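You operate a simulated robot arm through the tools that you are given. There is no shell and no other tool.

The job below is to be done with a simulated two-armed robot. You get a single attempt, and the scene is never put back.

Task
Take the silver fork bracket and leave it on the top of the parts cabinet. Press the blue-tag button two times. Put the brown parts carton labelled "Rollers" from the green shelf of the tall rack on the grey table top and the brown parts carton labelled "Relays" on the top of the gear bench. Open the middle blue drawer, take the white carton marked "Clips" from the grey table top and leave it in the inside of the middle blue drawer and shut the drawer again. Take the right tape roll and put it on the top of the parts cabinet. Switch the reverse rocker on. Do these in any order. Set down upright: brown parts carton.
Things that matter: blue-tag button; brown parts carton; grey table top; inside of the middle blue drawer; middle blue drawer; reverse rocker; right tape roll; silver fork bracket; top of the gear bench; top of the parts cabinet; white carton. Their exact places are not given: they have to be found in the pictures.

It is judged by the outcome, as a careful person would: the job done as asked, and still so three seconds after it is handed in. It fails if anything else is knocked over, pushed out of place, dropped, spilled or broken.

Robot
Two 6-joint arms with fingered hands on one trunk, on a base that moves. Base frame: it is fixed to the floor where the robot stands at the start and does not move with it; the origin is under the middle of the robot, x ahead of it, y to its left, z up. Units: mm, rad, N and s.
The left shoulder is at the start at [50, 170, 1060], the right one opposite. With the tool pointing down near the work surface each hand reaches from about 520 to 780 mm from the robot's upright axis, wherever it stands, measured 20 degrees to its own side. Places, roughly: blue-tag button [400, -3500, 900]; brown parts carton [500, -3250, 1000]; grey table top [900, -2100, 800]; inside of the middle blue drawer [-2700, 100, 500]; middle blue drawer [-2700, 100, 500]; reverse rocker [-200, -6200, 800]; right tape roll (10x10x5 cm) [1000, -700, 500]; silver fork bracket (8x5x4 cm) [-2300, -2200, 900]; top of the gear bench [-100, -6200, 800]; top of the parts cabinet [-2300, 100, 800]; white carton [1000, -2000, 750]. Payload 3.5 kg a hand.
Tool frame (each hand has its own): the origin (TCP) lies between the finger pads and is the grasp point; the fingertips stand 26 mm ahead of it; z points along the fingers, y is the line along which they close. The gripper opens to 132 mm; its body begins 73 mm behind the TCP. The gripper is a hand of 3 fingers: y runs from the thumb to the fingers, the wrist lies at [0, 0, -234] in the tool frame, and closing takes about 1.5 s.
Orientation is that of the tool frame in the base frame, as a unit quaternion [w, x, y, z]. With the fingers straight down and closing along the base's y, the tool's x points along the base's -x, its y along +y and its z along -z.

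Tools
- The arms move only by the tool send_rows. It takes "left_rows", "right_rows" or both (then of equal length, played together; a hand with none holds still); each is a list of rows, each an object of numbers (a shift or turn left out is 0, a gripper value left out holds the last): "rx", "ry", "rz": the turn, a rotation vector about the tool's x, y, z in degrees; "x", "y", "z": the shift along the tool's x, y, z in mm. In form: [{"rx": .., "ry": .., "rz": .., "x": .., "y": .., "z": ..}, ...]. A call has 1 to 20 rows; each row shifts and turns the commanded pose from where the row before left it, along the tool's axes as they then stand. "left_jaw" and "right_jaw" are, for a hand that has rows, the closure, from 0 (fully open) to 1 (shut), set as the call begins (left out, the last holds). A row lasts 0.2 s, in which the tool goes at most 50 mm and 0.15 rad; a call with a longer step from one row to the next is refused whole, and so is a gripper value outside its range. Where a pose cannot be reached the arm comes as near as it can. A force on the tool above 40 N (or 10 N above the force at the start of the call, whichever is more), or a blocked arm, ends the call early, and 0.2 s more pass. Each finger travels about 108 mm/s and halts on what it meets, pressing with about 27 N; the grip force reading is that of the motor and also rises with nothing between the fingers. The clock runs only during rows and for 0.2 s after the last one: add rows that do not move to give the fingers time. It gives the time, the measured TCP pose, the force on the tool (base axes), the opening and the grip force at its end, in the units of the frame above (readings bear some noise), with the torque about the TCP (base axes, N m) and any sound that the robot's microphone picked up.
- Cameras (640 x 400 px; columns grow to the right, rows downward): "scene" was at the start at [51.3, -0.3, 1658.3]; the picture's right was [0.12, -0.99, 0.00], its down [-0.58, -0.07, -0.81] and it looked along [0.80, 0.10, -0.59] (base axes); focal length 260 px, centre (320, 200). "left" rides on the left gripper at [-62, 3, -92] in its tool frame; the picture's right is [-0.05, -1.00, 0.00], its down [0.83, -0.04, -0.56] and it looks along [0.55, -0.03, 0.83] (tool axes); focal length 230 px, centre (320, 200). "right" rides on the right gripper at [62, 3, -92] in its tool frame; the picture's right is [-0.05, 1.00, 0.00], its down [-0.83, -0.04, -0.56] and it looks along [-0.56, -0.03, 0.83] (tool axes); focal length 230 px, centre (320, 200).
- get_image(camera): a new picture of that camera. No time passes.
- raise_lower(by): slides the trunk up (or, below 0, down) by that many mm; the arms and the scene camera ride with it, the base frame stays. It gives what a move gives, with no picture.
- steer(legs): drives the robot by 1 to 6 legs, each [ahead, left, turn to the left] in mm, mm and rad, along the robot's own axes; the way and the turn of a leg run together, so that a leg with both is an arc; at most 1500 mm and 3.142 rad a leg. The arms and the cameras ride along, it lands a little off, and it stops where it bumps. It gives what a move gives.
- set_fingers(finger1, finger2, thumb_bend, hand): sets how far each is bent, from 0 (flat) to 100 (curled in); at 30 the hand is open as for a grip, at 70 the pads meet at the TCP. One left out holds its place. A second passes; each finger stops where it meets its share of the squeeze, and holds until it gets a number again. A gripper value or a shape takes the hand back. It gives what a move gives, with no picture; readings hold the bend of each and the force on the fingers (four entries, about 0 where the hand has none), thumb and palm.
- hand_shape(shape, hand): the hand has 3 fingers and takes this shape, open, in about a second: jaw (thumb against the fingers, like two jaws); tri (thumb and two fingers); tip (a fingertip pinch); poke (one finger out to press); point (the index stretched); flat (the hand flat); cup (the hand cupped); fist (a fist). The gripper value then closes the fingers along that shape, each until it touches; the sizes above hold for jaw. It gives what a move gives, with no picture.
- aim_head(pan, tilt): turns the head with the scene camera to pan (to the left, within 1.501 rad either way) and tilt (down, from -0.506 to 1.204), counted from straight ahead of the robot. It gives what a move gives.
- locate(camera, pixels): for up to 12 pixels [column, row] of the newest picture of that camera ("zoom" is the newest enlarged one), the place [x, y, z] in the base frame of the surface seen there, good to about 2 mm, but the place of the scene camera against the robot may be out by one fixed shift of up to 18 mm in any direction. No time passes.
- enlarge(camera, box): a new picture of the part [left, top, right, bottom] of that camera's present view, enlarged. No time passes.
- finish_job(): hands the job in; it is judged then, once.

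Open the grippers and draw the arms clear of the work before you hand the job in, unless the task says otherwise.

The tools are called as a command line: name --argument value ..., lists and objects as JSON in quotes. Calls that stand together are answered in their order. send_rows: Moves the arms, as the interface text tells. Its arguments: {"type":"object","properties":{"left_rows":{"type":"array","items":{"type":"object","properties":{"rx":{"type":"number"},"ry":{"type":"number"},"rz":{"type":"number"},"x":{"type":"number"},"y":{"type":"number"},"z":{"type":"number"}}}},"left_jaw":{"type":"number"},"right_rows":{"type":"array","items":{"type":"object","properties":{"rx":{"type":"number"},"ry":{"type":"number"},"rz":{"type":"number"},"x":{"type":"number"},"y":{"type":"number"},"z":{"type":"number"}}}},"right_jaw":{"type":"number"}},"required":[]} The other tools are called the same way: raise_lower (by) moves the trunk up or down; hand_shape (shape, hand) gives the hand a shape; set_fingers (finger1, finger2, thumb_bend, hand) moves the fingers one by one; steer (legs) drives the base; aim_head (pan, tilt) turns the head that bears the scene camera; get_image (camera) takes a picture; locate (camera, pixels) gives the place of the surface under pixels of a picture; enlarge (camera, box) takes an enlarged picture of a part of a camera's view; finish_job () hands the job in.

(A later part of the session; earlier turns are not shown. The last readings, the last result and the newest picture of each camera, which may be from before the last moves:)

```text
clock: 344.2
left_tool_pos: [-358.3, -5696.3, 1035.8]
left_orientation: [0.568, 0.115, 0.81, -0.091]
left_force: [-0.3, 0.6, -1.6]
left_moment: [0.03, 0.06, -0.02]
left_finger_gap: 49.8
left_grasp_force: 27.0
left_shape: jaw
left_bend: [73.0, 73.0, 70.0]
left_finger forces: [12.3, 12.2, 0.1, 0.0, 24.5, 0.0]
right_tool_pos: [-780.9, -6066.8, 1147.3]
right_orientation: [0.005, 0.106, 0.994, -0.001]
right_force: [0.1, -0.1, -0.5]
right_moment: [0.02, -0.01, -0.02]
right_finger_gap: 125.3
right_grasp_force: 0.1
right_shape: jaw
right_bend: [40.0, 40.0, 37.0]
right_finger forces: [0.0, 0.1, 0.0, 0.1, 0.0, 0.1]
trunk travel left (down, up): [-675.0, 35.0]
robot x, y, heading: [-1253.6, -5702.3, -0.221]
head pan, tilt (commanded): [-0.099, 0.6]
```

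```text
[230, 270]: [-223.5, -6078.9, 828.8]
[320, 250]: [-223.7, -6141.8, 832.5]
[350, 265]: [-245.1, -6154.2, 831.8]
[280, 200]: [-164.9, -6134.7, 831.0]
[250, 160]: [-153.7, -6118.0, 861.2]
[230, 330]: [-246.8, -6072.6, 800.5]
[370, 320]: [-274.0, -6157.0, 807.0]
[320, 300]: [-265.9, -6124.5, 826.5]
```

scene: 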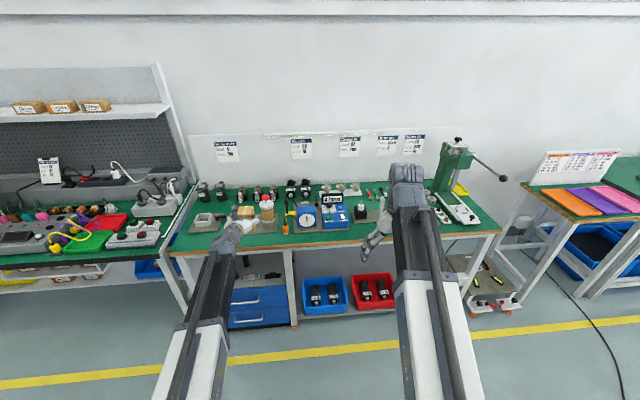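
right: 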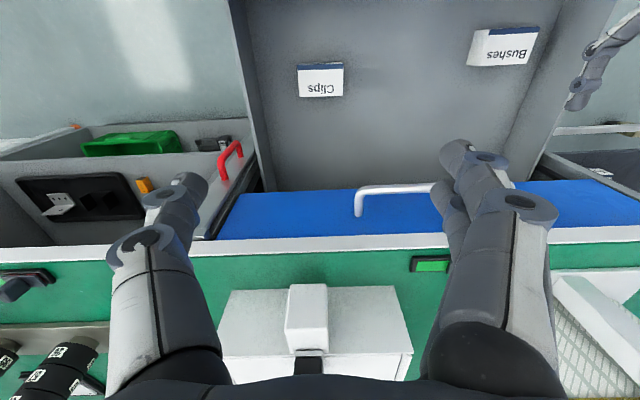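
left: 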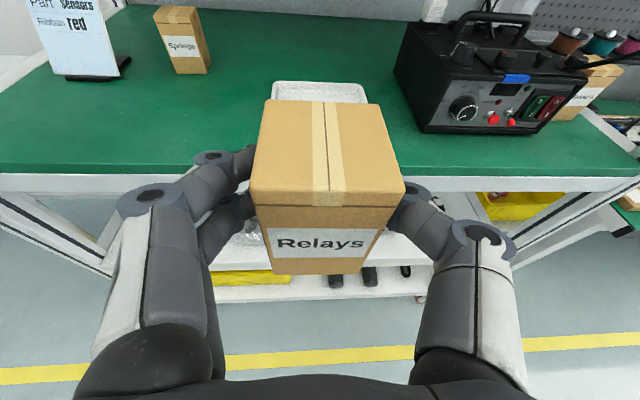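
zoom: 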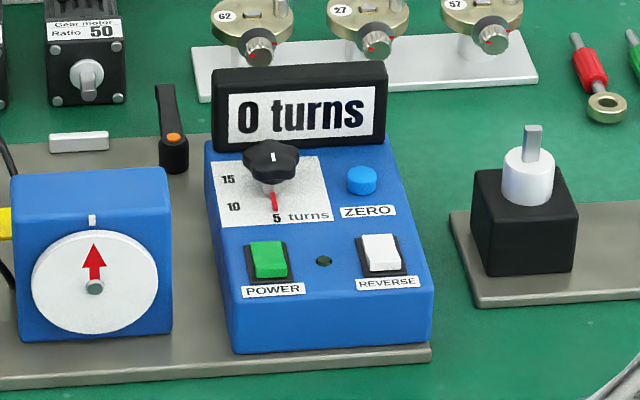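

I measure the free strips on the gear bench for placing Relays.

enlarge --camera "scene" --box '[180, 160, 340, 260]'

locate --camera "zoom" --pixels '[[40, 290], [30, 360], [400, 340], [420, 310], [400, 200], [220, 180], [20, 250], [130, 210], [390, 290], [500, 330], [150, 320], [280, 320]]'

```text
4.00 times, centred on (260, 210) of scene
```

zoom: 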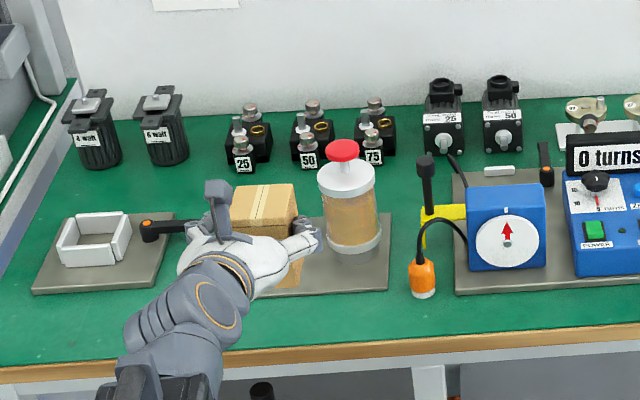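

```text
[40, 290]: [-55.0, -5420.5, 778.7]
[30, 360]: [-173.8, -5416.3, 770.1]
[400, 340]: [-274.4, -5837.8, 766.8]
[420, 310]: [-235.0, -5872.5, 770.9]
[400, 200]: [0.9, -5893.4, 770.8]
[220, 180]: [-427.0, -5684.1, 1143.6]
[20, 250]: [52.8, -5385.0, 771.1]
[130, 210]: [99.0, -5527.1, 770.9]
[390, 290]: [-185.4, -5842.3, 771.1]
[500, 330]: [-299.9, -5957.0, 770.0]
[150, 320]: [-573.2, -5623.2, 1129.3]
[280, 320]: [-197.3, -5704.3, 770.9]
```

Bench top z≈783. A good free spot is the left front strip near [-127,-5465]. I drive left 276 and ahead 160.

steer --legs '[[0, 276, 0], [160, 0, 0]]'

get_image --camera "left"

get_image --camera "scene"

```text
clock: 347.1
left_tool_pos: [-140.2, -5472.8, 1034.7]
left_orientation: [0.568, 0.118, 0.809, -0.093]
left_force: [0.6, -0.2, -1.5]
left_moment: [-0.01, 0.0, -0.03]
left_finger_gap: 49.8
left_grasp_force: 27.1
left_shape: jaw
left_bend: [73.0, 73.0, 70.0]
left_finger forces: [12.3, 12.2, 0.0, 0.0, 24.5, 0.0]
right_tool_pos: [-564.8, -5840.6, 1145.9]
right_orientation: [0.004, 0.11, 0.994, -0.001]
right_force: [0.5, -0.3, 0.1]
right_moment: [-0.02, 0.02, 0.0]
right_finger_gap: 125.4
right_grasp_force: 0.0
right_shape: jaw
right_bend: [40.0, 40.0, 37.0]
right_finger forces: [0.0, 0.1, 0.0, 0.0, 0.0, 0.0]
trunk travel left (down, up): [-675.0, 35.0]
robot x, y, heading: [-1039.3, -5470.0, -0.232]
head pan, tilt (commanded): [-0.099, 0.6]
```

```text
taken
```

left: 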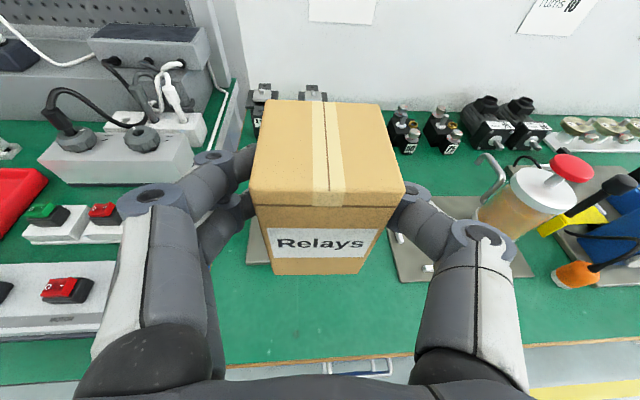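

```text
taken
```

scene: 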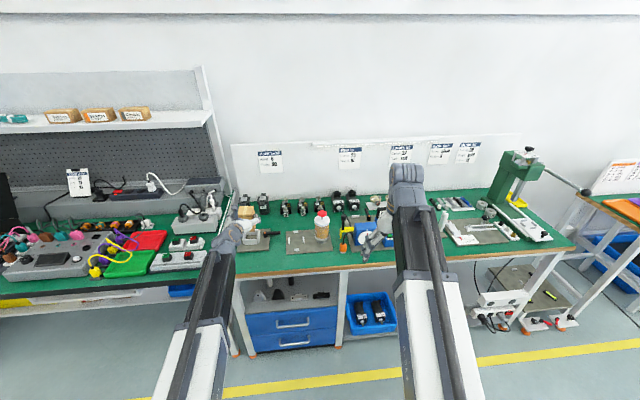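

I measure surroundings of the landing spot from the hand camera: adjacent bench devices, plate edges, and bench edge.

locate --camera "left" --pixels '[[110, 235], [100, 300], [115, 330], [222, 300], [300, 340], [258, 258], [395, 270], [300, 358], [215, 250], [380, 300], [250, 330], [130, 175]]'

```text
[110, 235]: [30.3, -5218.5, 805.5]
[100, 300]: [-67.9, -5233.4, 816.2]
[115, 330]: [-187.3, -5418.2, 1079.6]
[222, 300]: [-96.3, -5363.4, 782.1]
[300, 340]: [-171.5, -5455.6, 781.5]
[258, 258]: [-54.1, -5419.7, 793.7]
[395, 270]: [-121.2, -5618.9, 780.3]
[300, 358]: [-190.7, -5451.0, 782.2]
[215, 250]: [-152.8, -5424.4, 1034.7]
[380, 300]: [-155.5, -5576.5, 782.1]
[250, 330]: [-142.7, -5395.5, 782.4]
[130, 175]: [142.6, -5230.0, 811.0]
```

The carton's centre is over [-132,-5476], midway between plate and bench edge. I lower it 185 mm, then in small steps.

send_rows --left_rows '[{"x": 42.4, "z": 15.2}, {"x": 42.4, "z": 15.2}, {"x": 42.4, "z": 15.2}, {"x": 42.4, "z": 15.2}, {"x": 4.7, "z": 1.7}, {}]'

get_image --camera "left"

```text
clock: 348.5
left_tool_pos: [-144.6, -5475.3, 849.9]
left_orientation: [0.568, 0.117, 0.81, -0.092]
left_force: [-0.1, 0.6, -1.0]
left_moment: [0.05, -0.03, 0.0]
left_finger_gap: 49.7
left_grasp_force: 27.3
left_shape: jaw
left_bend: [73.0, 73.0, 70.0]
left_finger forces: [12.2, 12.2, 0.1, 0.0, 24.3, 0.1]
right_tool_pos: [-565.7, -5839.9, 1145.4]
right_orientation: [0.004, 0.11, 0.994, 0.0]
right_force: [0.6, 0.7, -0.2]
right_moment: [0.01, -0.04, 0.0]
right_finger_gap: 125.1
right_grasp_force: 0.0
right_shape: jaw
right_bend: [40.0, 40.0, 37.0]
right_finger forces: [0.0, 0.0, 0.0, 0.1, 0.0, 0.0]
trunk travel left (down, up): [-675.0, 35.0]
robot x, y, heading: [-1041.6, -5466.3, -0.233]
head pan, tilt (commanded): [-0.099, 0.6]
```

```text
taken
```

left: 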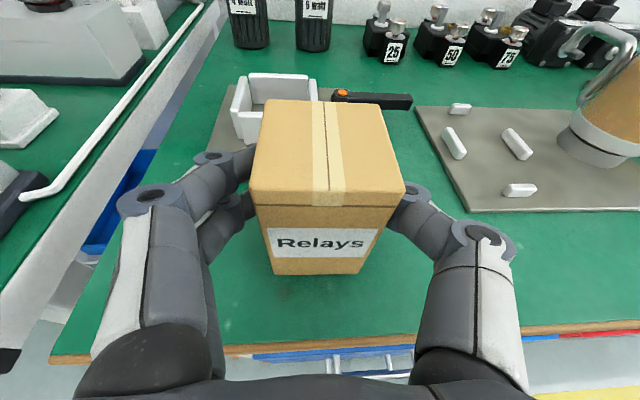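

The spot is good (~40 mm from the edge). I lower in small steps to contact.

send_rows --left_rows '[{"x": 3.8, "z": 1.35}, {"x": 1.9, "z": 0.7}, {}]'

send_rows --left_rows '[{"x": 1.4, "z": 0.5}, {}]'

```text
clock: 349.3
left_tool_pos: [-143.2, -5474.3, 843.7]
left_orientation: [0.569, 0.118, 0.809, -0.093]
left_force: [-0.5, -0.7, -0.8]
left_moment: [0.02, -0.02, -0.02]
left_finger_gap: 49.6
left_grasp_force: 26.9
left_shape: jaw
left_bend: [73.0, 73.0, 70.0]
left_finger forces: [12.1, 12.3, 0.1, 0.1, 24.5, 0.0]
right_tool_pos: [-566.0, -5839.2, 1146.4]
right_orientation: [0.004, 0.11, 0.994, 0.0]
right_force: [-0.3, 0.5, -0.3]
right_moment: [-0.02, -0.02, 0.0]
right_finger_gap: 125.1
right_grasp_force: 0.0
right_shape: jaw
right_bend: [40.0, 40.0, 37.0]
right_finger forces: [0.0, 0.0, 0.0, 0.0, 0.0, 0.1]
trunk travel left (down, up): [-675.0, 35.0]
robot x, y, heading: [-1036.8, -5467.5, -0.229]
head pan, tilt (commanded): [-0.099, 0.6]
```

```text
clock: 349.9
left_tool_pos: [-143.4, -5476.2, 843.8]
left_orientation: [0.568, 0.118, 0.809, -0.093]
left_force: [0.5, -0.7, -0.7]
left_moment: [0.01, 0.01, 0.01]
left_finger_gap: 49.8
left_grasp_force: 26.7
left_shape: jaw
left_bend: [73.0, 73.0, 70.0]
left_finger forces: [12.2, 12.3, 0.0, 0.0, 24.3, 0.0]
right_tool_pos: [-566.0, -5839.9, 1145.1]
right_orientation: [0.005, 0.11, 0.994, 0.0]
right_force: [-0.3, -0.1, 0.3]
right_moment: [-0.01, -0.01, -0.01]
right_finger_gap: 125.3
right_grasp_force: 0.0
right_shape: jaw
right_bend: [40.0, 40.0, 37.0]
right_finger forces: [0.0, 0.0, 0.0, 0.0, 0.0, 0.0]
trunk travel left (down, up): [-675.0, 35.0]
robot x, y, heading: [-1039.1, -5469.5, -0.227]
head pan, tilt (commanded): [-0.099, 0.6]
```

send_rows --left_rows '[{"x": 1.4, "z": 0.5}, {"x": 1.4, "z": 0.5}, {}]'

```text
clock: 350.7
left_tool_pos: [-143.6, -5475.5, 841.9]
left_orientation: [0.568, 0.119, 0.809, -0.094]
left_force: [0.7, -0.1, 2.5]
left_moment: [0.02, -0.02, 0.04]
left_finger_gap: 49.4
left_grasp_force: 27.3
left_shape: jaw
left_bend: [73.0, 73.0, 70.0]
left_finger forces: [12.3, 12.4, 0.0, 0.1, 24.5, 0.1]
right_tool_pos: [-566.1, -5839.9, 1147.1]
right_orientation: [0.005, 0.11, 0.994, -0.001]
right_force: [-0.5, -0.2, -0.2]
right_moment: [0.03, -0.03, -0.02]
right_finger_gap: 125.5
right_grasp_force: 0.0
right_shape: jaw
right_bend: [40.0, 40.0, 37.0]
right_finger forces: [0.1, 0.0, 0.0, 0.0, 0.0, 0.0]
trunk travel left (down, up): [-675.0, 35.0]
robot x, y, heading: [-1038.7, -5469.6, -0.229]
head pan, tilt (commanded): [-0.099, 0.6]
```

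Light contact (2.5 N). I press one more millimetre, then release.

send_rows --left_rows '[{"x": 0.9, "z": 0.3}, {}]'

send_rows --left_rows '[{}, {}, {}, {}, {}]' --left_jaw 0.3

get_image --camera "left"

```text
clock: 351.3
left_tool_pos: [-143.1, -5476.1, 841.7]
left_orientation: [0.569, 0.117, 0.809, -0.092]
left_force: [-1.0, 1.1, 5.5]
left_moment: [0.02, -0.08, 0.01]
left_finger_gap: 50.0
left_grasp_force: 27.1
left_shape: jaw
left_bend: [73.0, 73.0, 70.0]
left_finger forces: [12.7, 12.7, 0.0, 0.0, 24.7, 0.1]
right_tool_pos: [-567.0, -5838.7, 1146.8]
right_orientation: [0.005, 0.11, 0.994, 0.0]
right_force: [0.1, 0.3, -0.1]
right_moment: [0.02, -0.04, -0.03]
right_finger_gap: 125.3
right_grasp_force: 0.1
right_shape: jaw
right_bend: [40.0, 40.0, 37.0]
right_finger forces: [0.0, 0.1, 0.1, 0.0, 0.1, 0.0]
trunk travel left (down, up): [-675.0, 35.0]
robot x, y, heading: [-1035.8, -5470.9, -0.231]
head pan, tilt (commanded): [-0.099, 0.6]
```

```text
clock: 352.5
left_tool_pos: [-142.6, -5476.1, 840.1]
left_orientation: [0.569, 0.118, 0.809, -0.093]
left_force: [-0.2, -0.2, -0.4]
left_moment: [-0.01, -0.01, -0.03]
left_finger_gap: 92.1
left_grasp_force: 0.0
left_shape: jaw
left_bend: [68.0, 68.0, 64.0]
left_finger forces: [0.0, 0.0, 0.0, 0.0, 0.0, 0.0]
right_tool_pos: [-566.8, -5840.3, 1146.5]
right_orientation: [0.005, 0.11, 0.994, -0.001]
right_force: [0.2, -0.5, 0.0]
right_moment: [0.02, 0.03, -0.03]
right_finger_gap: 125.3
right_grasp_force: 0.1
right_shape: jaw
right_bend: [40.0, 40.0, 37.0]
right_finger forces: [0.0, 0.0, 0.0, 0.0, 0.0, 0.0]
trunk travel left (down, up): [-675.0, 35.0]
robot x, y, heading: [-1036.8, -5468.9, -0.228]
head pan, tilt (commanded): [-0.099, 0.6]
```

```text
taken
```

left: 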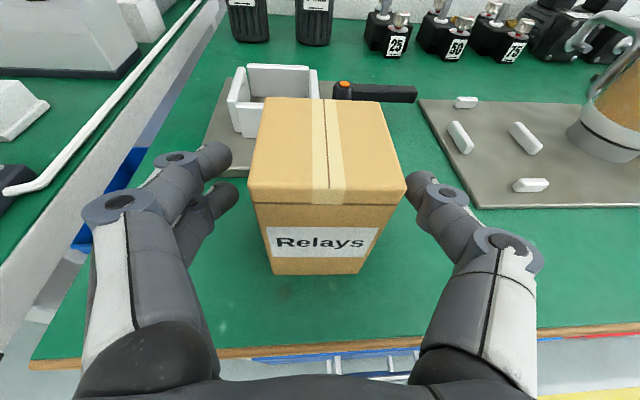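

Relays stands upright. I retreat the hand 120 mm back and raise it.

send_rows --left_rows '[{"x": 13.5, "z": -37.7}, {"x": 13.5, "z": -37.7}, {"x": 13.5, "z": -37.7}, {"x": -38, "z": -13.5}, {"x": -38, "z": -13.5}, {"x": -38, "z": -13.5}, {"x": -38, "z": -13.5}, {}]'

steer --legs '[[-150, 0, 0]]'

get_image --camera "left"

get_image --camera "scene"

```text
clock: 354.3
left_tool_pos: [-254.0, -5435.5, 1002.2]
left_orientation: [0.569, 0.117, 0.809, -0.093]
left_force: [-0.9, 0.5, -0.5]
left_moment: [0.0, 0.01, 0.01]
left_finger_gap: 92.0
left_grasp_force: 0.1
left_shape: jaw
left_bend: [68.0, 68.0, 64.0]
left_finger forces: [0.0, 0.1, 0.0, 0.0, 0.1, 0.0]
right_tool_pos: [-567.2, -5838.9, 1147.3]
right_orientation: [0.006, 0.11, 0.994, 0.0]
right_force: [0.3, 0.4, -0.5]
right_moment: [-0.02, 0.0, -0.01]
right_finger_gap: 125.4
right_grasp_force: 0.0
right_shape: jaw
right_bend: [40.0, 40.0, 37.0]
right_finger forces: [0.0, 0.1, 0.0, 0.0, 0.1, 0.0]
trunk travel left (down, up): [-675.0, 35.0]
robot x, y, heading: [-1037.9, -5471.7, -0.23]
head pan, tilt (commanded): [-0.099, 0.6]
```

```text
clock: 355.7
left_tool_pos: [-404.8, -5403.4, 1002.0]
left_orientation: [0.569, 0.119, 0.808, -0.094]
left_force: [-0.4, 0.4, -0.7]
left_moment: [0.0, 0.0, 0.0]
left_finger_gap: 92.2
left_grasp_force: 0.1
left_shape: jaw
left_bend: [68.0, 68.0, 64.0]
left_finger forces: [0.0, 0.0, 0.0, 0.0, 0.0, 0.0]
right_tool_pos: [-718.6, -5805.3, 1147.6]
right_orientation: [0.006, 0.111, 0.994, -0.001]
right_force: [-0.2, -0.2, -0.5]
right_moment: [0.02, 0.0, 0.0]
right_finger_gap: 125.1
right_grasp_force: 0.1
right_shape: jaw
right_bend: [40.0, 40.0, 37.0]
right_finger forces: [0.0, 0.0, 0.1, 0.0, 0.0, 0.0]
trunk travel left (down, up): [-675.0, 35.0]
robot x, y, heading: [-1188.9, -5431.9, -0.232]
head pan, tilt (commanded): [-0.099, 0.6]
```

```text
taken
```

left: 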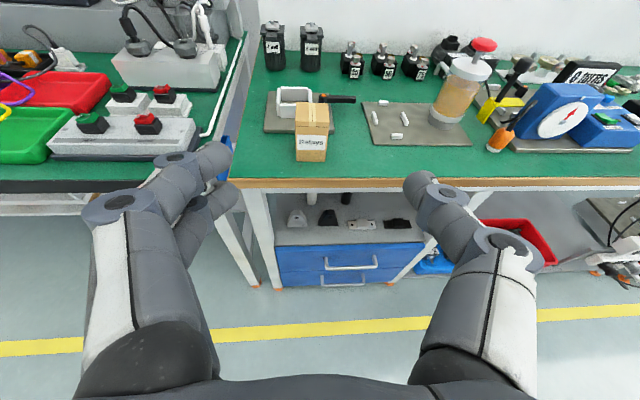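

```text
taken
```

scene: 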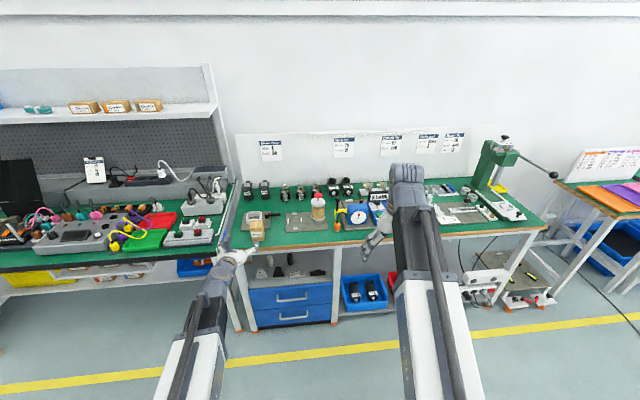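

Relays stands on the gear bench. For the reverse rocker I'll use the right hand pointing down. I raise the left hand 150 mm out of the way and drive right 294, ahead 430.

send_rows --left_rows '[{"x": -35.3, "z": -12.6}, {"x": -35.3, "z": -12.6}, {"x": -35.3, "z": -12.6}, {"x": -35.3, "z": -12.6}, {}]'

steer --legs '[[0, -294, 0], [430, 0, 0]]'

get_image --camera "right"

get_image --camera "scene"

```text
clock: 356.9
left_tool_pos: [-401.0, -5399.1, 1152.4]
left_orientation: [0.567, 0.12, 0.809, -0.094]
left_force: [0.2, -0.3, -0.4]
left_moment: [-0.01, -0.03, 0.02]
left_finger_gap: 92.1
left_grasp_force: 0.2
left_shape: jaw
left_bend: [68.0, 68.0, 64.0]
left_finger forces: [0.0, 0.1, 0.0, 0.0, 0.0, 0.0]
right_tool_pos: [-717.0, -5806.1, 1146.7]
right_orientation: [0.004, 0.111, 0.994, 0.0]
right_force: [0.9, 0.7, -0.4]
right_moment: [-0.01, -0.02, -0.01]
right_finger_gap: 125.4
right_grasp_force: 0.0
right_shape: jaw
right_bend: [40.0, 40.0, 37.0]
right_finger forces: [0.1, 0.0, 0.0, 0.1, 0.0, 0.0]
trunk travel left (down, up): [-675.0, 35.0]
robot x, y, heading: [-1188.7, -5433.4, -0.235]
head pan, tilt (commanded): [-0.099, 0.6]
```

```text
clock: 361.1
left_tool_pos: [-58.2, -5780.2, 1150.7]
left_orientation: [0.567, 0.118, 0.81, -0.093]
left_force: [1.3, 0.5, -0.3]
left_moment: [0.0, 0.0, 0.03]
left_finger_gap: 92.2
left_grasp_force: 0.0
left_shape: jaw
left_bend: [68.0, 68.0, 64.0]
left_finger forces: [0.1, 0.0, 0.0, 0.0, 0.1, 0.0]
right_tool_pos: [-373.0, -6188.3, 1147.4]
right_orientation: [0.004, 0.11, 0.994, 0.0]
right_force: [-1.0, 0.3, -0.5]
right_moment: [0.0, 0.04, 0.0]
right_finger_gap: 125.0
right_grasp_force: 0.1
right_shape: jaw
right_bend: [40.0, 40.0, 37.0]
right_finger forces: [0.1, 0.0, 0.0, 0.0, 0.0, 0.0]
trunk travel left (down, up): [-675.0, 35.0]
robot x, y, heading: [-843.3, -5819.4, -0.23]
head pan, tilt (commanded): [-0.099, 0.6]
```

```text
taken
```

right: 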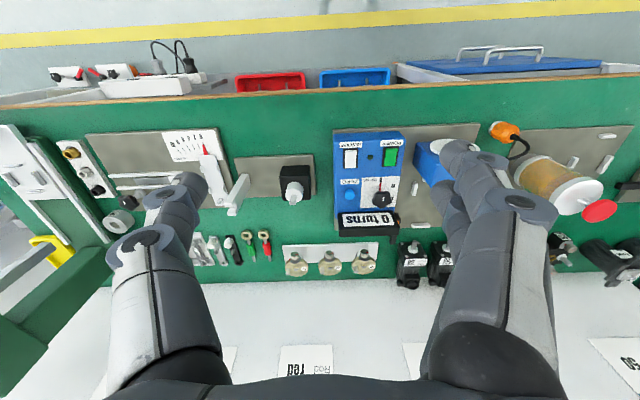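

```text
taken
```

scene: 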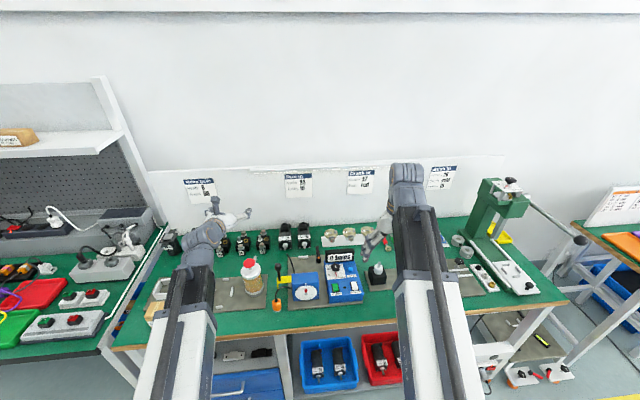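

The right camera shows the controller with the white REVERSE rocker at (350,158). I enlarge it.

enlarge --camera "right" --box '[320, 120, 420, 220]'

locate --camera "right" --pixels '[[350, 158], [350, 151], [350, 165], [390, 156], [390, 150], [390, 163], [370, 165], [340, 140], [400, 140], [350, 195], [385, 192], [335, 205]]'

```text
4.00 times, centred on (370, 170) of right
```

zoom: 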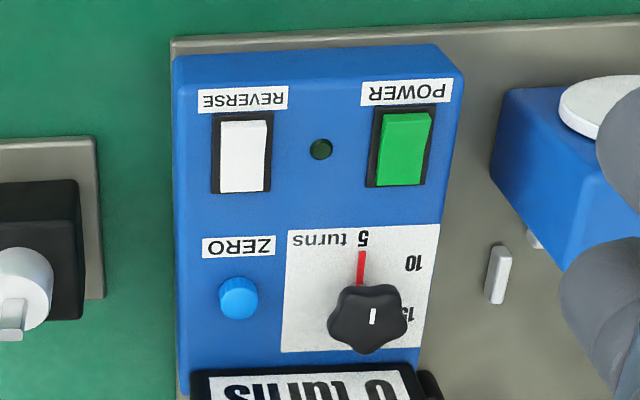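

```text
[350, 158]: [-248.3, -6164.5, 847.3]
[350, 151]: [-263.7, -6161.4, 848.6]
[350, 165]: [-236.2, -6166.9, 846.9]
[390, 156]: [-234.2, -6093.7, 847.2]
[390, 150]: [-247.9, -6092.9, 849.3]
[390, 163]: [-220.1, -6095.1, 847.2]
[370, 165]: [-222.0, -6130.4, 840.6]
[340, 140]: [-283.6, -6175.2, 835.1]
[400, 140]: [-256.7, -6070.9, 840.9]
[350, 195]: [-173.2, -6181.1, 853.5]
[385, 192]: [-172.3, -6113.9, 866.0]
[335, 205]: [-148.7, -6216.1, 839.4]
```

Both rockers look alike: near end slightly higher (848.6) than far end (846.9); LED dark. I go closer for a better look.

send_rows --right_rows '[{"x": -20, "y": 11, "z": 30}, {"x": -20, "y": 11, "z": 30}, {"x": -20, "y": 11, "z": 30}, {"x": -20, "y": 11, "z": 30}, {}]'

get_image --camera "right"

enlarge --camera "right" --box '[270, 80, 430, 200]'

```text
clock: 362.3
left_tool_pos: [-59.0, -5779.7, 1151.0]
left_orientation: [0.568, 0.119, 0.809, -0.093]
left_force: [0.2, 0.1, 0.1]
left_moment: [0.01, 0.02, -0.03]
left_finger_gap: 92.2
left_grasp_force: 0.1
left_shape: jaw
left_bend: [68.0, 68.0, 64.0]
left_finger forces: [0.0, 0.1, 0.1, 0.0, 0.1, 0.0]
right_tool_pos: [-285.6, -6162.6, 1028.2]
right_orientation: [0.005, 0.109, 0.994, -0.001]
right_force: [0.1, 0.2, -0.1]
right_moment: [-0.02, -0.04, 0.02]
right_finger_gap: 125.1
right_grasp_force: 0.0
right_shape: jaw
right_bend: [40.0, 40.0, 37.0]
right_finger forces: [0.0, 0.0, 0.0, 0.0, 0.0, 0.0]
trunk travel left (down, up): [-675.0, 35.0]
robot x, y, heading: [-844.6, -5817.7, -0.232]
head pan, tilt (commanded): [-0.099, 0.6]
```

```text
taken
```

right: 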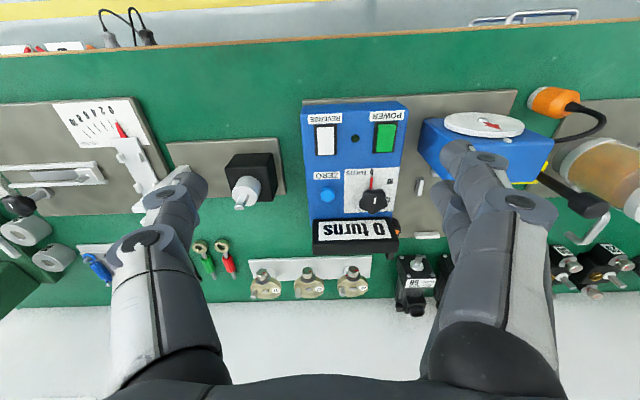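

```text
3.33 times, centred on (350, 140) of right
```

zoom: 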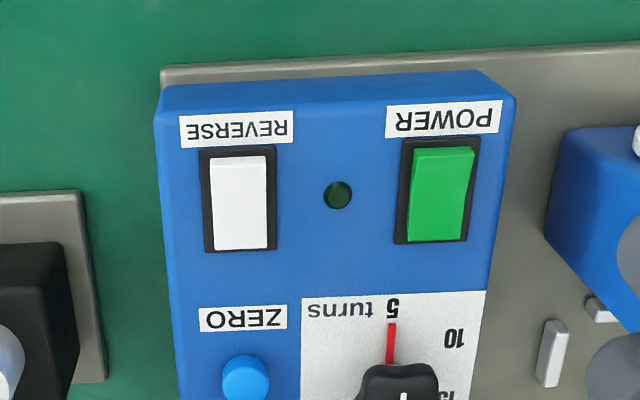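

I sample heights along both rockers to determine their tilt.

locate --camera "zoom" --pixels '[[240, 163], [240, 180], [240, 200], [240, 220], [240, 243], [445, 155], [443, 175], [440, 195], [437, 215], [435, 236], [290, 200], [310, 270]]'

```text
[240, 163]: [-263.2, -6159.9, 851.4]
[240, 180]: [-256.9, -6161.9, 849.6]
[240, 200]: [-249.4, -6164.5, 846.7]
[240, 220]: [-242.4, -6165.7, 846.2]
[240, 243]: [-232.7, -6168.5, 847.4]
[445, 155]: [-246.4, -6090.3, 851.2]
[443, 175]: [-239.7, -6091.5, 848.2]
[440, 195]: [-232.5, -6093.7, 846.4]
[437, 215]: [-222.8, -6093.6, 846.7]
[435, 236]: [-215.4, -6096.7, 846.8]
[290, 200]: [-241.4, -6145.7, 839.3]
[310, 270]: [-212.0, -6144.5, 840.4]
```

The near (robot-side) ends are raised (851 vs 846.5), i.e. both rockers are off with the far side down. I must press REVERSE's near end at about [-262,-6160,851]. I put the right hand in the poke shape.

hand_shape --hand "right" --shape "poke"

get_image --camera "right"

```text
clock: 363.2
left_tool_pos: [-58.4, -5779.9, 1151.4]
left_orientation: [0.568, 0.117, 0.809, -0.092]
left_force: [-0.5, 0.8, 0.6]
left_moment: [0.01, -0.03, -0.02]
left_finger_gap: 92.2
left_grasp_force: 0.1
left_shape: jaw
left_bend: [68.0, 68.0, 64.0]
left_finger forces: [0.1, 0.0, 0.0, 0.0, 0.1, 0.0]
right_tool_pos: [-286.8, -6162.0, 1027.9]
right_orientation: [0.006, 0.11, 0.994, -0.001]
right_force: [0.6, 0.3, -0.5]
right_moment: [0.01, 0.03, 0.03]
right_finger_gap: 0.2
right_grasp_force: 0.1
right_shape: poke
right_bend: [100.0, 100.0, 45.0]
right_finger forces: [0.0, 0.1, 0.0, 0.0, 0.0, 0.0]
trunk travel left (down, up): [-675.0, 35.0]
robot x, y, heading: [-845.0, -5819.6, -0.231]
head pan, tilt (commanded): [-0.099, 0.6]
```

```text
taken
```

right: 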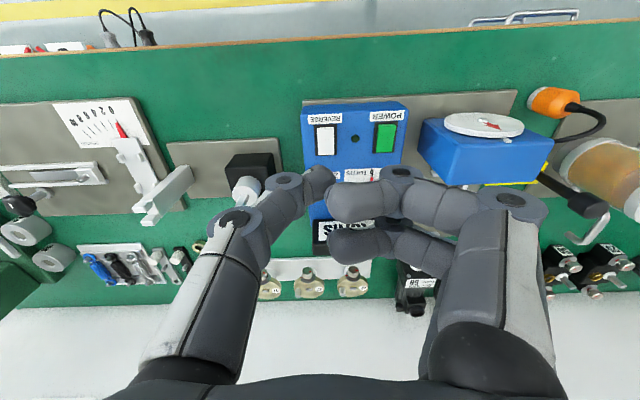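

The thumb tip is on the tool axis (322,177). I move it above the near end of REVERSE and descend to ~30 mm above.

send_rows --right_rows '[{"x": -26.5, "y": 7}, {"z": 40}, {"z": 40}, {"z": 38}, {}]'

get_image --camera "right"

enlarge --camera "right" --box '[250, 90, 410, 210]'

```text
clock: 364.4
left_tool_pos: [-58.9, -5779.6, 1150.7]
left_orientation: [0.568, 0.117, 0.809, -0.092]
left_force: [0.2, 0.5, 0.2]
left_moment: [0.01, -0.02, -0.01]
left_finger_gap: 92.3
left_grasp_force: 0.2
left_shape: jaw
left_bend: [68.0, 68.0, 64.0]
left_finger forces: [0.1, 0.1, 0.0, 0.0, 0.1, 0.0]
right_tool_pos: [-256.4, -6162.1, 910.3]
right_orientation: [0.005, 0.11, 0.994, -0.001]
right_force: [0.2, -0.3, 0.1]
right_moment: [0.01, -0.02, -0.01]
right_finger_gap: 0.0
right_grasp_force: 0.0
right_shape: poke
right_bend: [100.0, 100.0, 45.0]
right_finger forces: [0.1, 0.1, 0.0, 0.1, 0.1, 0.1]
trunk travel left (down, up): [-675.0, 35.0]
robot x, y, heading: [-847.5, -5818.8, -0.231]
head pan, tilt (commanded): [-0.099, 0.6]
```

```text
taken
```

right: 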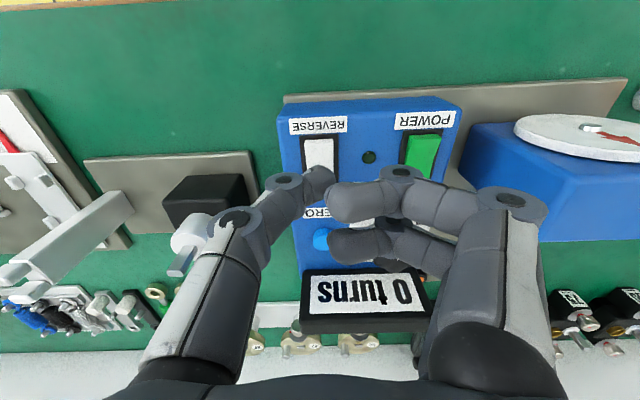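

```text
3.33 times, centred on (330, 150) of right
```

zoom: 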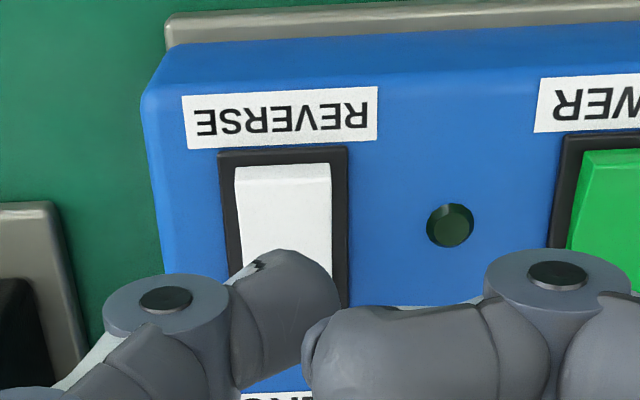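

I locate the rocker's near facet from here.

locate --camera "zoom" --pixels '[[283, 170], [283, 182], [283, 200], [283, 220], [245, 175], [322, 175], [225, 155], [340, 155], [450, 225]]'

```text
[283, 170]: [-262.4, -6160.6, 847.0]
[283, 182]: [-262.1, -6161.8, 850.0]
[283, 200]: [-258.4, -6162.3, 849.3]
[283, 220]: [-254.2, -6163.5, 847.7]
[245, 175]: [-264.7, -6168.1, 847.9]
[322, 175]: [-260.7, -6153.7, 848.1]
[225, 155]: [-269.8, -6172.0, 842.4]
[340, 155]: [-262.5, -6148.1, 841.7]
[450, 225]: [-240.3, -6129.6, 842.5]
```

The tip is aligned over the near facet. I descend 28 mm, then press in small steps listening for a click.

send_rows --right_rows '[{"x": -1, "z": 14}, {"z": 14}, {}]'

enlarge --camera "right" --box '[250, 90, 410, 210]'

```text
clock: 365.2
left_tool_pos: [-58.0, -5780.4, 1150.8]
left_orientation: [0.568, 0.118, 0.809, -0.093]
left_force: [0.0, 0.4, -0.6]
left_moment: [0.03, -0.03, -0.02]
left_finger_gap: 92.1
left_grasp_force: 0.1
left_shape: jaw
left_bend: [68.0, 68.0, 64.0]
left_finger forces: [0.0, 0.0, 0.0, 0.0, 0.0, 0.0]
right_tool_pos: [-256.0, -6161.8, 882.3]
right_orientation: [0.005, 0.11, 0.994, -0.001]
right_force: [0.1, -0.2, 0.4]
right_moment: [-0.01, 0.01, -0.01]
right_finger_gap: 0.0
right_grasp_force: 0.1
right_shape: poke
right_bend: [100.0, 100.0, 45.0]
right_finger forces: [0.0, 0.0, 0.1, 0.0, 0.0, 0.1]
trunk travel left (down, up): [-675.0, 35.0]
robot x, y, heading: [-849.1, -5814.3, -0.227]
head pan, tilt (commanded): [-0.099, 0.6]
```

```text
3.33 times, centred on (330, 150) of right
```

zoom: 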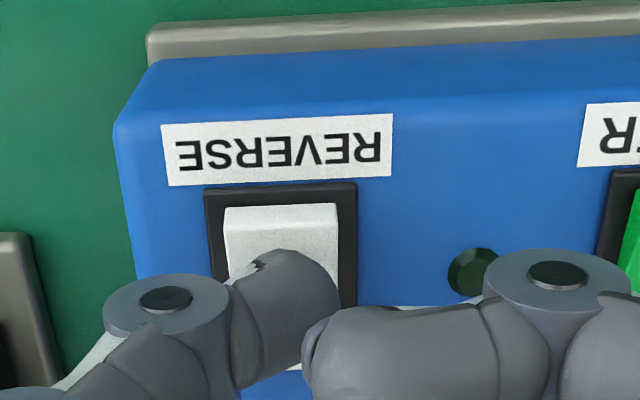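

The tip is about 7 mm above the rocker, ~3 mm inside its near edge. I press down in small steps.

send_rows --right_rows '[{"z": 4}, {"z": 3}, {"z": 2}, {"z": 2}, {}]'

enlarge --camera "right" --box '[250, 90, 410, 210]'

```text
clock: 366.4
left_tool_pos: [-60.0, -5780.3, 1153.7]
left_orientation: [0.569, 0.119, 0.808, -0.094]
left_force: [-0.4, 0.0, 0.1]
left_moment: [0.03, 0.02, 0.05]
left_finger_gap: 92.1
left_grasp_force: 0.1
left_shape: jaw
left_bend: [68.0, 68.0, 64.0]
left_finger forces: [0.0, 0.0, 0.0, 0.0, 0.0, 0.1]
right_tool_pos: [-256.1, -6163.2, 872.3]
right_orientation: [0.007, 0.11, 0.994, -0.002]
right_force: [1.4, -9.0, 32.3]
right_moment: [-0.08, -0.25, -0.05]
right_finger_gap: 0.0
right_grasp_force: 0.1
right_shape: poke
right_bend: [100.0, 100.0, 46.0]
right_finger forces: [0.0, 0.1, 0.1, 0.0, 32.0, 0.0]
trunk travel left (down, up): [-675.0, 35.0]
robot x, y, heading: [-843.8, -5813.1, -0.227]
head pan, tilt (commanded): [-0.099, 0.6]
```

```text
3.33 times, centred on (330, 150) of right
```

zoom: 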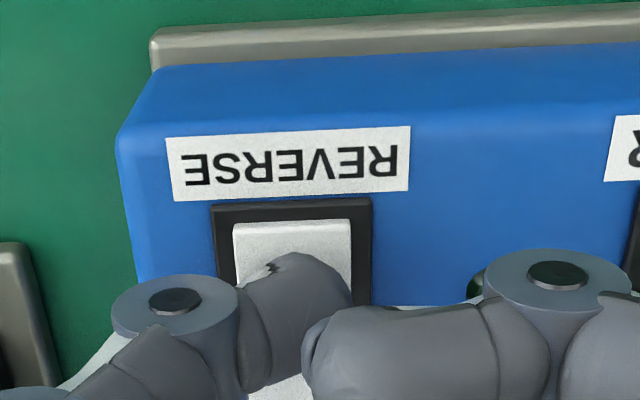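

32 N without a click: the contact is too near the pivot. I lift, shift 9 mm toward the robot (near end), and press again.

send_rows --right_rows '[{"z": -5}, {"z": -10}, {"x": 9}, {}]'

get_image --camera "right"

enlarge --camera "right" --box '[270, 110, 390, 210]'

```text
clock: 367.4
left_tool_pos: [-58.9, -5780.0, 1151.8]
left_orientation: [0.568, 0.118, 0.809, -0.093]
left_force: [-0.1, 0.0, 0.2]
left_moment: [0.0, -0.02, -0.01]
left_finger_gap: 92.2
left_grasp_force: 0.0
left_shape: jaw
left_bend: [68.0, 68.0, 64.0]
left_finger forces: [0.1, 0.0, 0.1, 0.0, 0.0, 0.1]
right_tool_pos: [-263.3, -6159.0, 886.8]
right_orientation: [0.004, 0.11, 0.994, -0.001]
right_force: [-0.5, 0.1, -0.4]
right_moment: [0.01, 0.02, 0.03]
right_finger_gap: 0.2
right_grasp_force: 0.0
right_shape: poke
right_bend: [100.0, 100.0, 45.0]
right_finger forces: [0.0, 0.1, 0.1, 0.0, 0.0, 0.0]
trunk travel left (down, up): [-675.0, 35.0]
robot x, y, heading: [-847.0, -5814.7, -0.231]
head pan, tilt (commanded): [-0.099, 0.6]
```

```text
taken
```

right: 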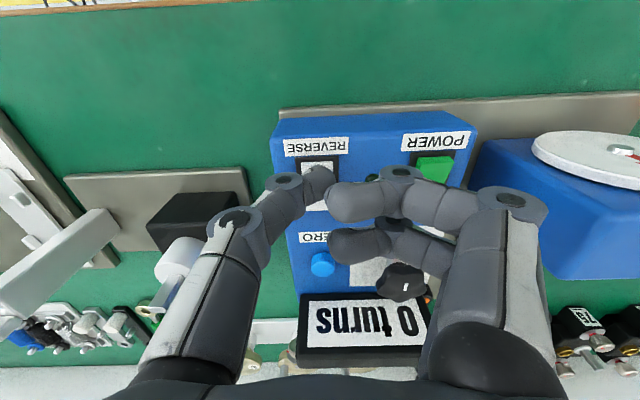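

```text
4.00 times, centred on (330, 160) of right
```

zoom: 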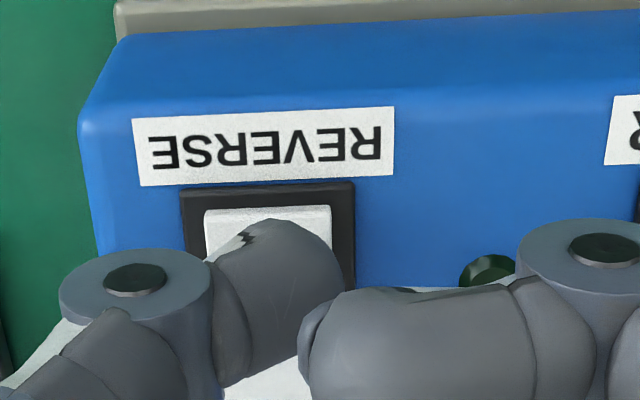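

I re-centre 2.5 mm to the right and press again at this nearer point.

send_rows --right_rows '[{"y": -2.5, "z": 5}, {"z": 4}, {"z": 3}, {"z": 2}, {"z": 2}, {}]'

enlarge --camera "right" --box '[270, 110, 390, 210]'

```text
clock: 368.8
left_tool_pos: [-60.1, -5780.3, 1154.3]
left_orientation: [0.569, 0.119, 0.808, -0.094]
left_force: [-0.7, 0.5, 0.2]
left_moment: [0.0, -0.03, -0.01]
left_finger_gap: 92.4
left_grasp_force: 0.1
left_shape: jaw
left_bend: [68.0, 68.0, 64.0]
left_finger forces: [0.0, 0.0, 0.0, 0.0, 0.0, 0.0]
right_tool_pos: [-266.6, -6165.2, 871.8]
right_orientation: [0.007, 0.111, 0.994, -0.001]
right_force: [-0.8, -9.8, 35.8]
right_moment: [-0.09, -0.25, -0.08]
right_finger_gap: 0.0
right_grasp_force: 0.1
right_shape: poke
right_bend: [100.0, 100.0, 47.0]
right_finger forces: [0.0, 0.0, 0.0, 0.0, 34.7, 0.1]
trunk travel left (down, up): [-675.0, 35.0]
robot x, y, heading: [-849.0, -5819.3, -0.227]
head pan, tilt (commanded): [-0.099, 0.6]
```

```text
4.00 times, centred on (330, 160) of right
```

zoom: 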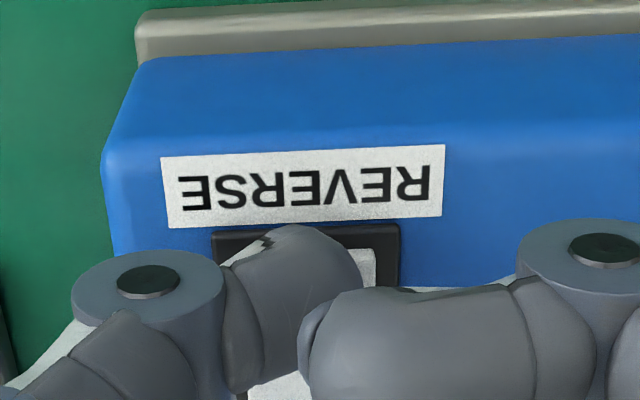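

No click again at 35 N. I check where the thumb tip really is by locating points on it and on the rocker.

locate --camera "zoom" --pixels '[[295, 232], [295, 240], [320, 238], [270, 240], [340, 260], [375, 255], [370, 275], [225, 245], [395, 240], [250, 250], [300, 270]]'

```text
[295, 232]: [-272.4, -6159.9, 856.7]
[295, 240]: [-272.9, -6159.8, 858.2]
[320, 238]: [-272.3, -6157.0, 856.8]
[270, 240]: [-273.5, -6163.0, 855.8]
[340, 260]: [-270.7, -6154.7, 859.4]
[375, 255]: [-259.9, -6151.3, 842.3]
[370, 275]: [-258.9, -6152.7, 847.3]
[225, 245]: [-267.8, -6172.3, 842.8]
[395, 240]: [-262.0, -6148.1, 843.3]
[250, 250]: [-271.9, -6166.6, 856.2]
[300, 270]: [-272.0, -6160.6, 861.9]
```

The tip presses at the near edge and only partly moves it. I lift off and try the 'point' shape, whose straight index finger is stiffer.

send_rows --right_rows '[{"z": -5}, {"z": -20}, {"z": -30}, {}]'

enlarge --camera "right" --box '[250, 90, 410, 210]'

locate --camera "zoom" --pixels '[[283, 170], [283, 185], [283, 200], [283, 220], [283, 235]]'

hand_shape --hand "right" --shape "point"

get_image --camera "right"

```text
clock: 369.8
left_tool_pos: [-59.4, -5780.3, 1152.3]
left_orientation: [0.568, 0.118, 0.809, -0.093]
left_force: [0.9, -0.4, 0.0]
left_moment: [0.01, -0.01, 0.02]
left_finger_gap: 91.9
left_grasp_force: 0.0
left_shape: jaw
left_bend: [68.0, 68.0, 64.0]
left_finger forces: [0.1, 0.1, 0.0, 0.0, 0.1, 0.0]
right_tool_pos: [-265.0, -6162.7, 923.5]
right_orientation: [0.005, 0.111, 0.994, -0.001]
right_force: [-0.3, 0.2, -0.6]
right_moment: [0.0, 0.02, 0.0]
right_finger_gap: 0.0
right_grasp_force: 0.0
right_shape: poke
right_bend: [100.0, 100.0, 45.0]
right_finger forces: [0.0, 0.1, 0.1, 0.0, 0.1, 0.0]
trunk travel left (down, up): [-675.0, 35.0]
robot x, y, heading: [-846.8, -5815.6, -0.227]
head pan, tilt (commanded): [-0.099, 0.6]
```

```text
3.33 times, centred on (330, 150) of right
```

zoom: 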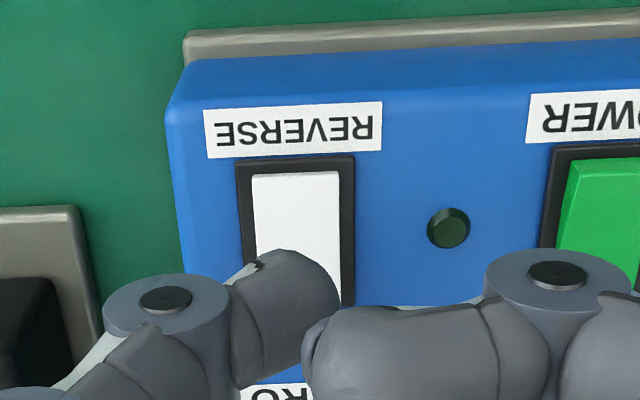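

```text
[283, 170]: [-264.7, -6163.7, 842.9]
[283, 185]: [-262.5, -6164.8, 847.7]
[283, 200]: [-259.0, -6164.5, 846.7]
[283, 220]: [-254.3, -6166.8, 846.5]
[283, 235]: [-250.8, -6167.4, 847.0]
```

```text
clock: 370.7
left_tool_pos: [-58.0, -5780.7, 1153.3]
left_orientation: [0.568, 0.118, 0.809, -0.093]
left_force: [0.2, 0.3, -0.4]
left_moment: [-0.01, -0.03, 0.0]
left_finger_gap: 91.9
left_grasp_force: 0.1
left_shape: jaw
left_bend: [68.0, 68.0, 64.0]
left_finger forces: [0.0, 0.0, 0.0, 0.0, 0.1, 0.1]
right_tool_pos: [-265.4, -6162.8, 922.8]
right_orientation: [0.005, 0.11, 0.994, -0.001]
right_force: [0.0, -0.2, -0.1]
right_moment: [0.04, -0.02, 0.01]
right_finger_gap: 0.3
right_grasp_force: 0.0
right_shape: point
right_bend: [24.0, 100.0, 48.0]
right_finger forces: [0.0, 0.1, 0.1, 0.0, 0.0, 0.0]
trunk travel left (down, up): [-675.0, 35.0]
robot x, y, heading: [-846.0, -5813.6, -0.229]
head pan, tilt (commanded): [-0.099, 0.6]
```

```text
taken
```

right: 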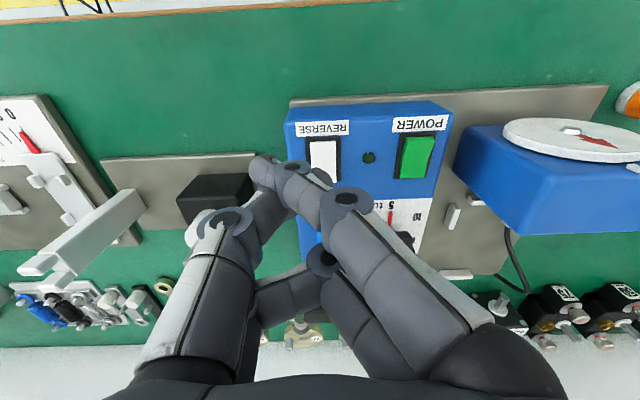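

The near half of REVERSE now reads flat (≈847 at the near end versus 851 before), so it seems to have flipped. I raise the hand to verify the whole rocker.

send_rows --right_rows '[{"z": -40}, {"z": -40}, {"x": 25, "z": -20}, {}]'

hand_shape --hand "right" --shape "jaw"

get_image --camera "right"

enlarge --camera "right" --box '[270, 80, 430, 200]'

```text
clock: 371.7
left_tool_pos: [-58.4, -5781.0, 1150.9]
left_orientation: [0.569, 0.118, 0.809, -0.092]
left_force: [0.5, 0.5, 0.3]
left_moment: [0.01, 0.01, -0.01]
left_finger_gap: 92.1
left_grasp_force: 0.1
left_shape: jaw
left_bend: [68.0, 68.0, 64.0]
left_finger forces: [0.0, 0.0, 0.0, 0.1, 0.0, 0.0]
right_tool_pos: [-291.5, -6156.5, 1023.2]
right_orientation: [0.005, 0.11, 0.994, -0.001]
right_force: [0.3, -0.5, 0.5]
right_moment: [0.03, -0.02, 0.0]
right_finger_gap: 0.0
right_grasp_force: 0.1
right_shape: point
right_bend: [24.0, 100.0, 49.0]
right_finger forces: [0.0, 0.0, 0.0, 0.0, 0.0, 0.1]
trunk travel left (down, up): [-675.0, 35.0]
robot x, y, heading: [-844.4, -5815.6, -0.231]
head pan, tilt (commanded): [-0.099, 0.6]
```

```text
clock: 372.6
left_tool_pos: [-58.7, -5780.6, 1151.6]
left_orientation: [0.569, 0.118, 0.809, -0.093]
left_force: [-0.6, 0.4, -0.2]
left_moment: [0.0, 0.02, 0.0]
left_finger_gap: 92.3
left_grasp_force: 0.0
left_shape: jaw
left_bend: [68.0, 68.0, 64.0]
left_finger forces: [0.1, 0.0, 0.0, 0.0, 0.0, 0.0]
right_tool_pos: [-290.9, -6157.6, 1023.0]
right_orientation: [0.004, 0.11, 0.994, -0.001]
right_force: [0.1, 0.6, -0.1]
right_moment: [-0.02, 0.01, -0.02]
right_finger_gap: 95.0
right_grasp_force: 0.0
right_shape: jaw
right_bend: [30.0, 77.0, 30.0]
right_finger forces: [0.0, 0.1, 0.0, 0.0, 0.1, 0.0]
trunk travel left (down, up): [-675.0, 35.0]
robot x, y, heading: [-843.4, -5817.2, -0.232]
head pan, tilt (commanded): [-0.099, 0.6]
```

```text
taken
```

right: 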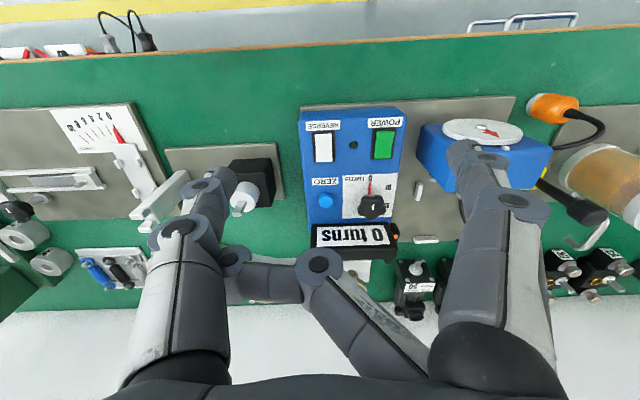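

```text
3.33 times, centred on (350, 140) of right
```

zoom: 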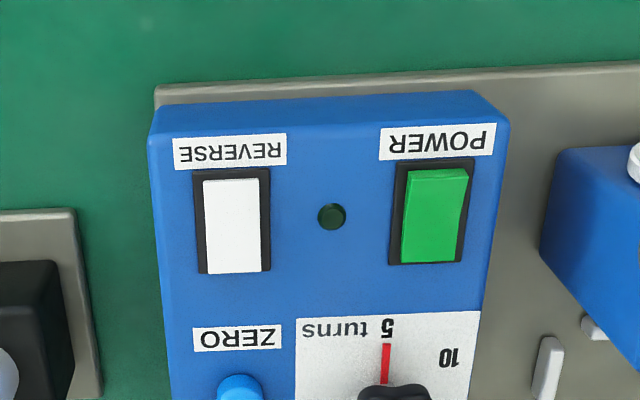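

I sample the heights along both rockers again to confirm the change.

locate --camera "zoom" --pixels '[[235, 185], [235, 202], [235, 222], [237, 243], [238, 265], [440, 172], [438, 192], [435, 212], [432, 232], [430, 255], [280, 220]]'

```text
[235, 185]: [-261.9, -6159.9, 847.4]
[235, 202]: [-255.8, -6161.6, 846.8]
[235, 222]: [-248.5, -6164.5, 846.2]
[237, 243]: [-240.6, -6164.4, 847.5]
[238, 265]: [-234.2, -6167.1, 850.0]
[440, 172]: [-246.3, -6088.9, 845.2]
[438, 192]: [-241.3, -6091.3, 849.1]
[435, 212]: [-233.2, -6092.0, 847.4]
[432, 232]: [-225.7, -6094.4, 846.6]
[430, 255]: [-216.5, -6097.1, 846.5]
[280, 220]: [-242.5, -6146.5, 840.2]
```

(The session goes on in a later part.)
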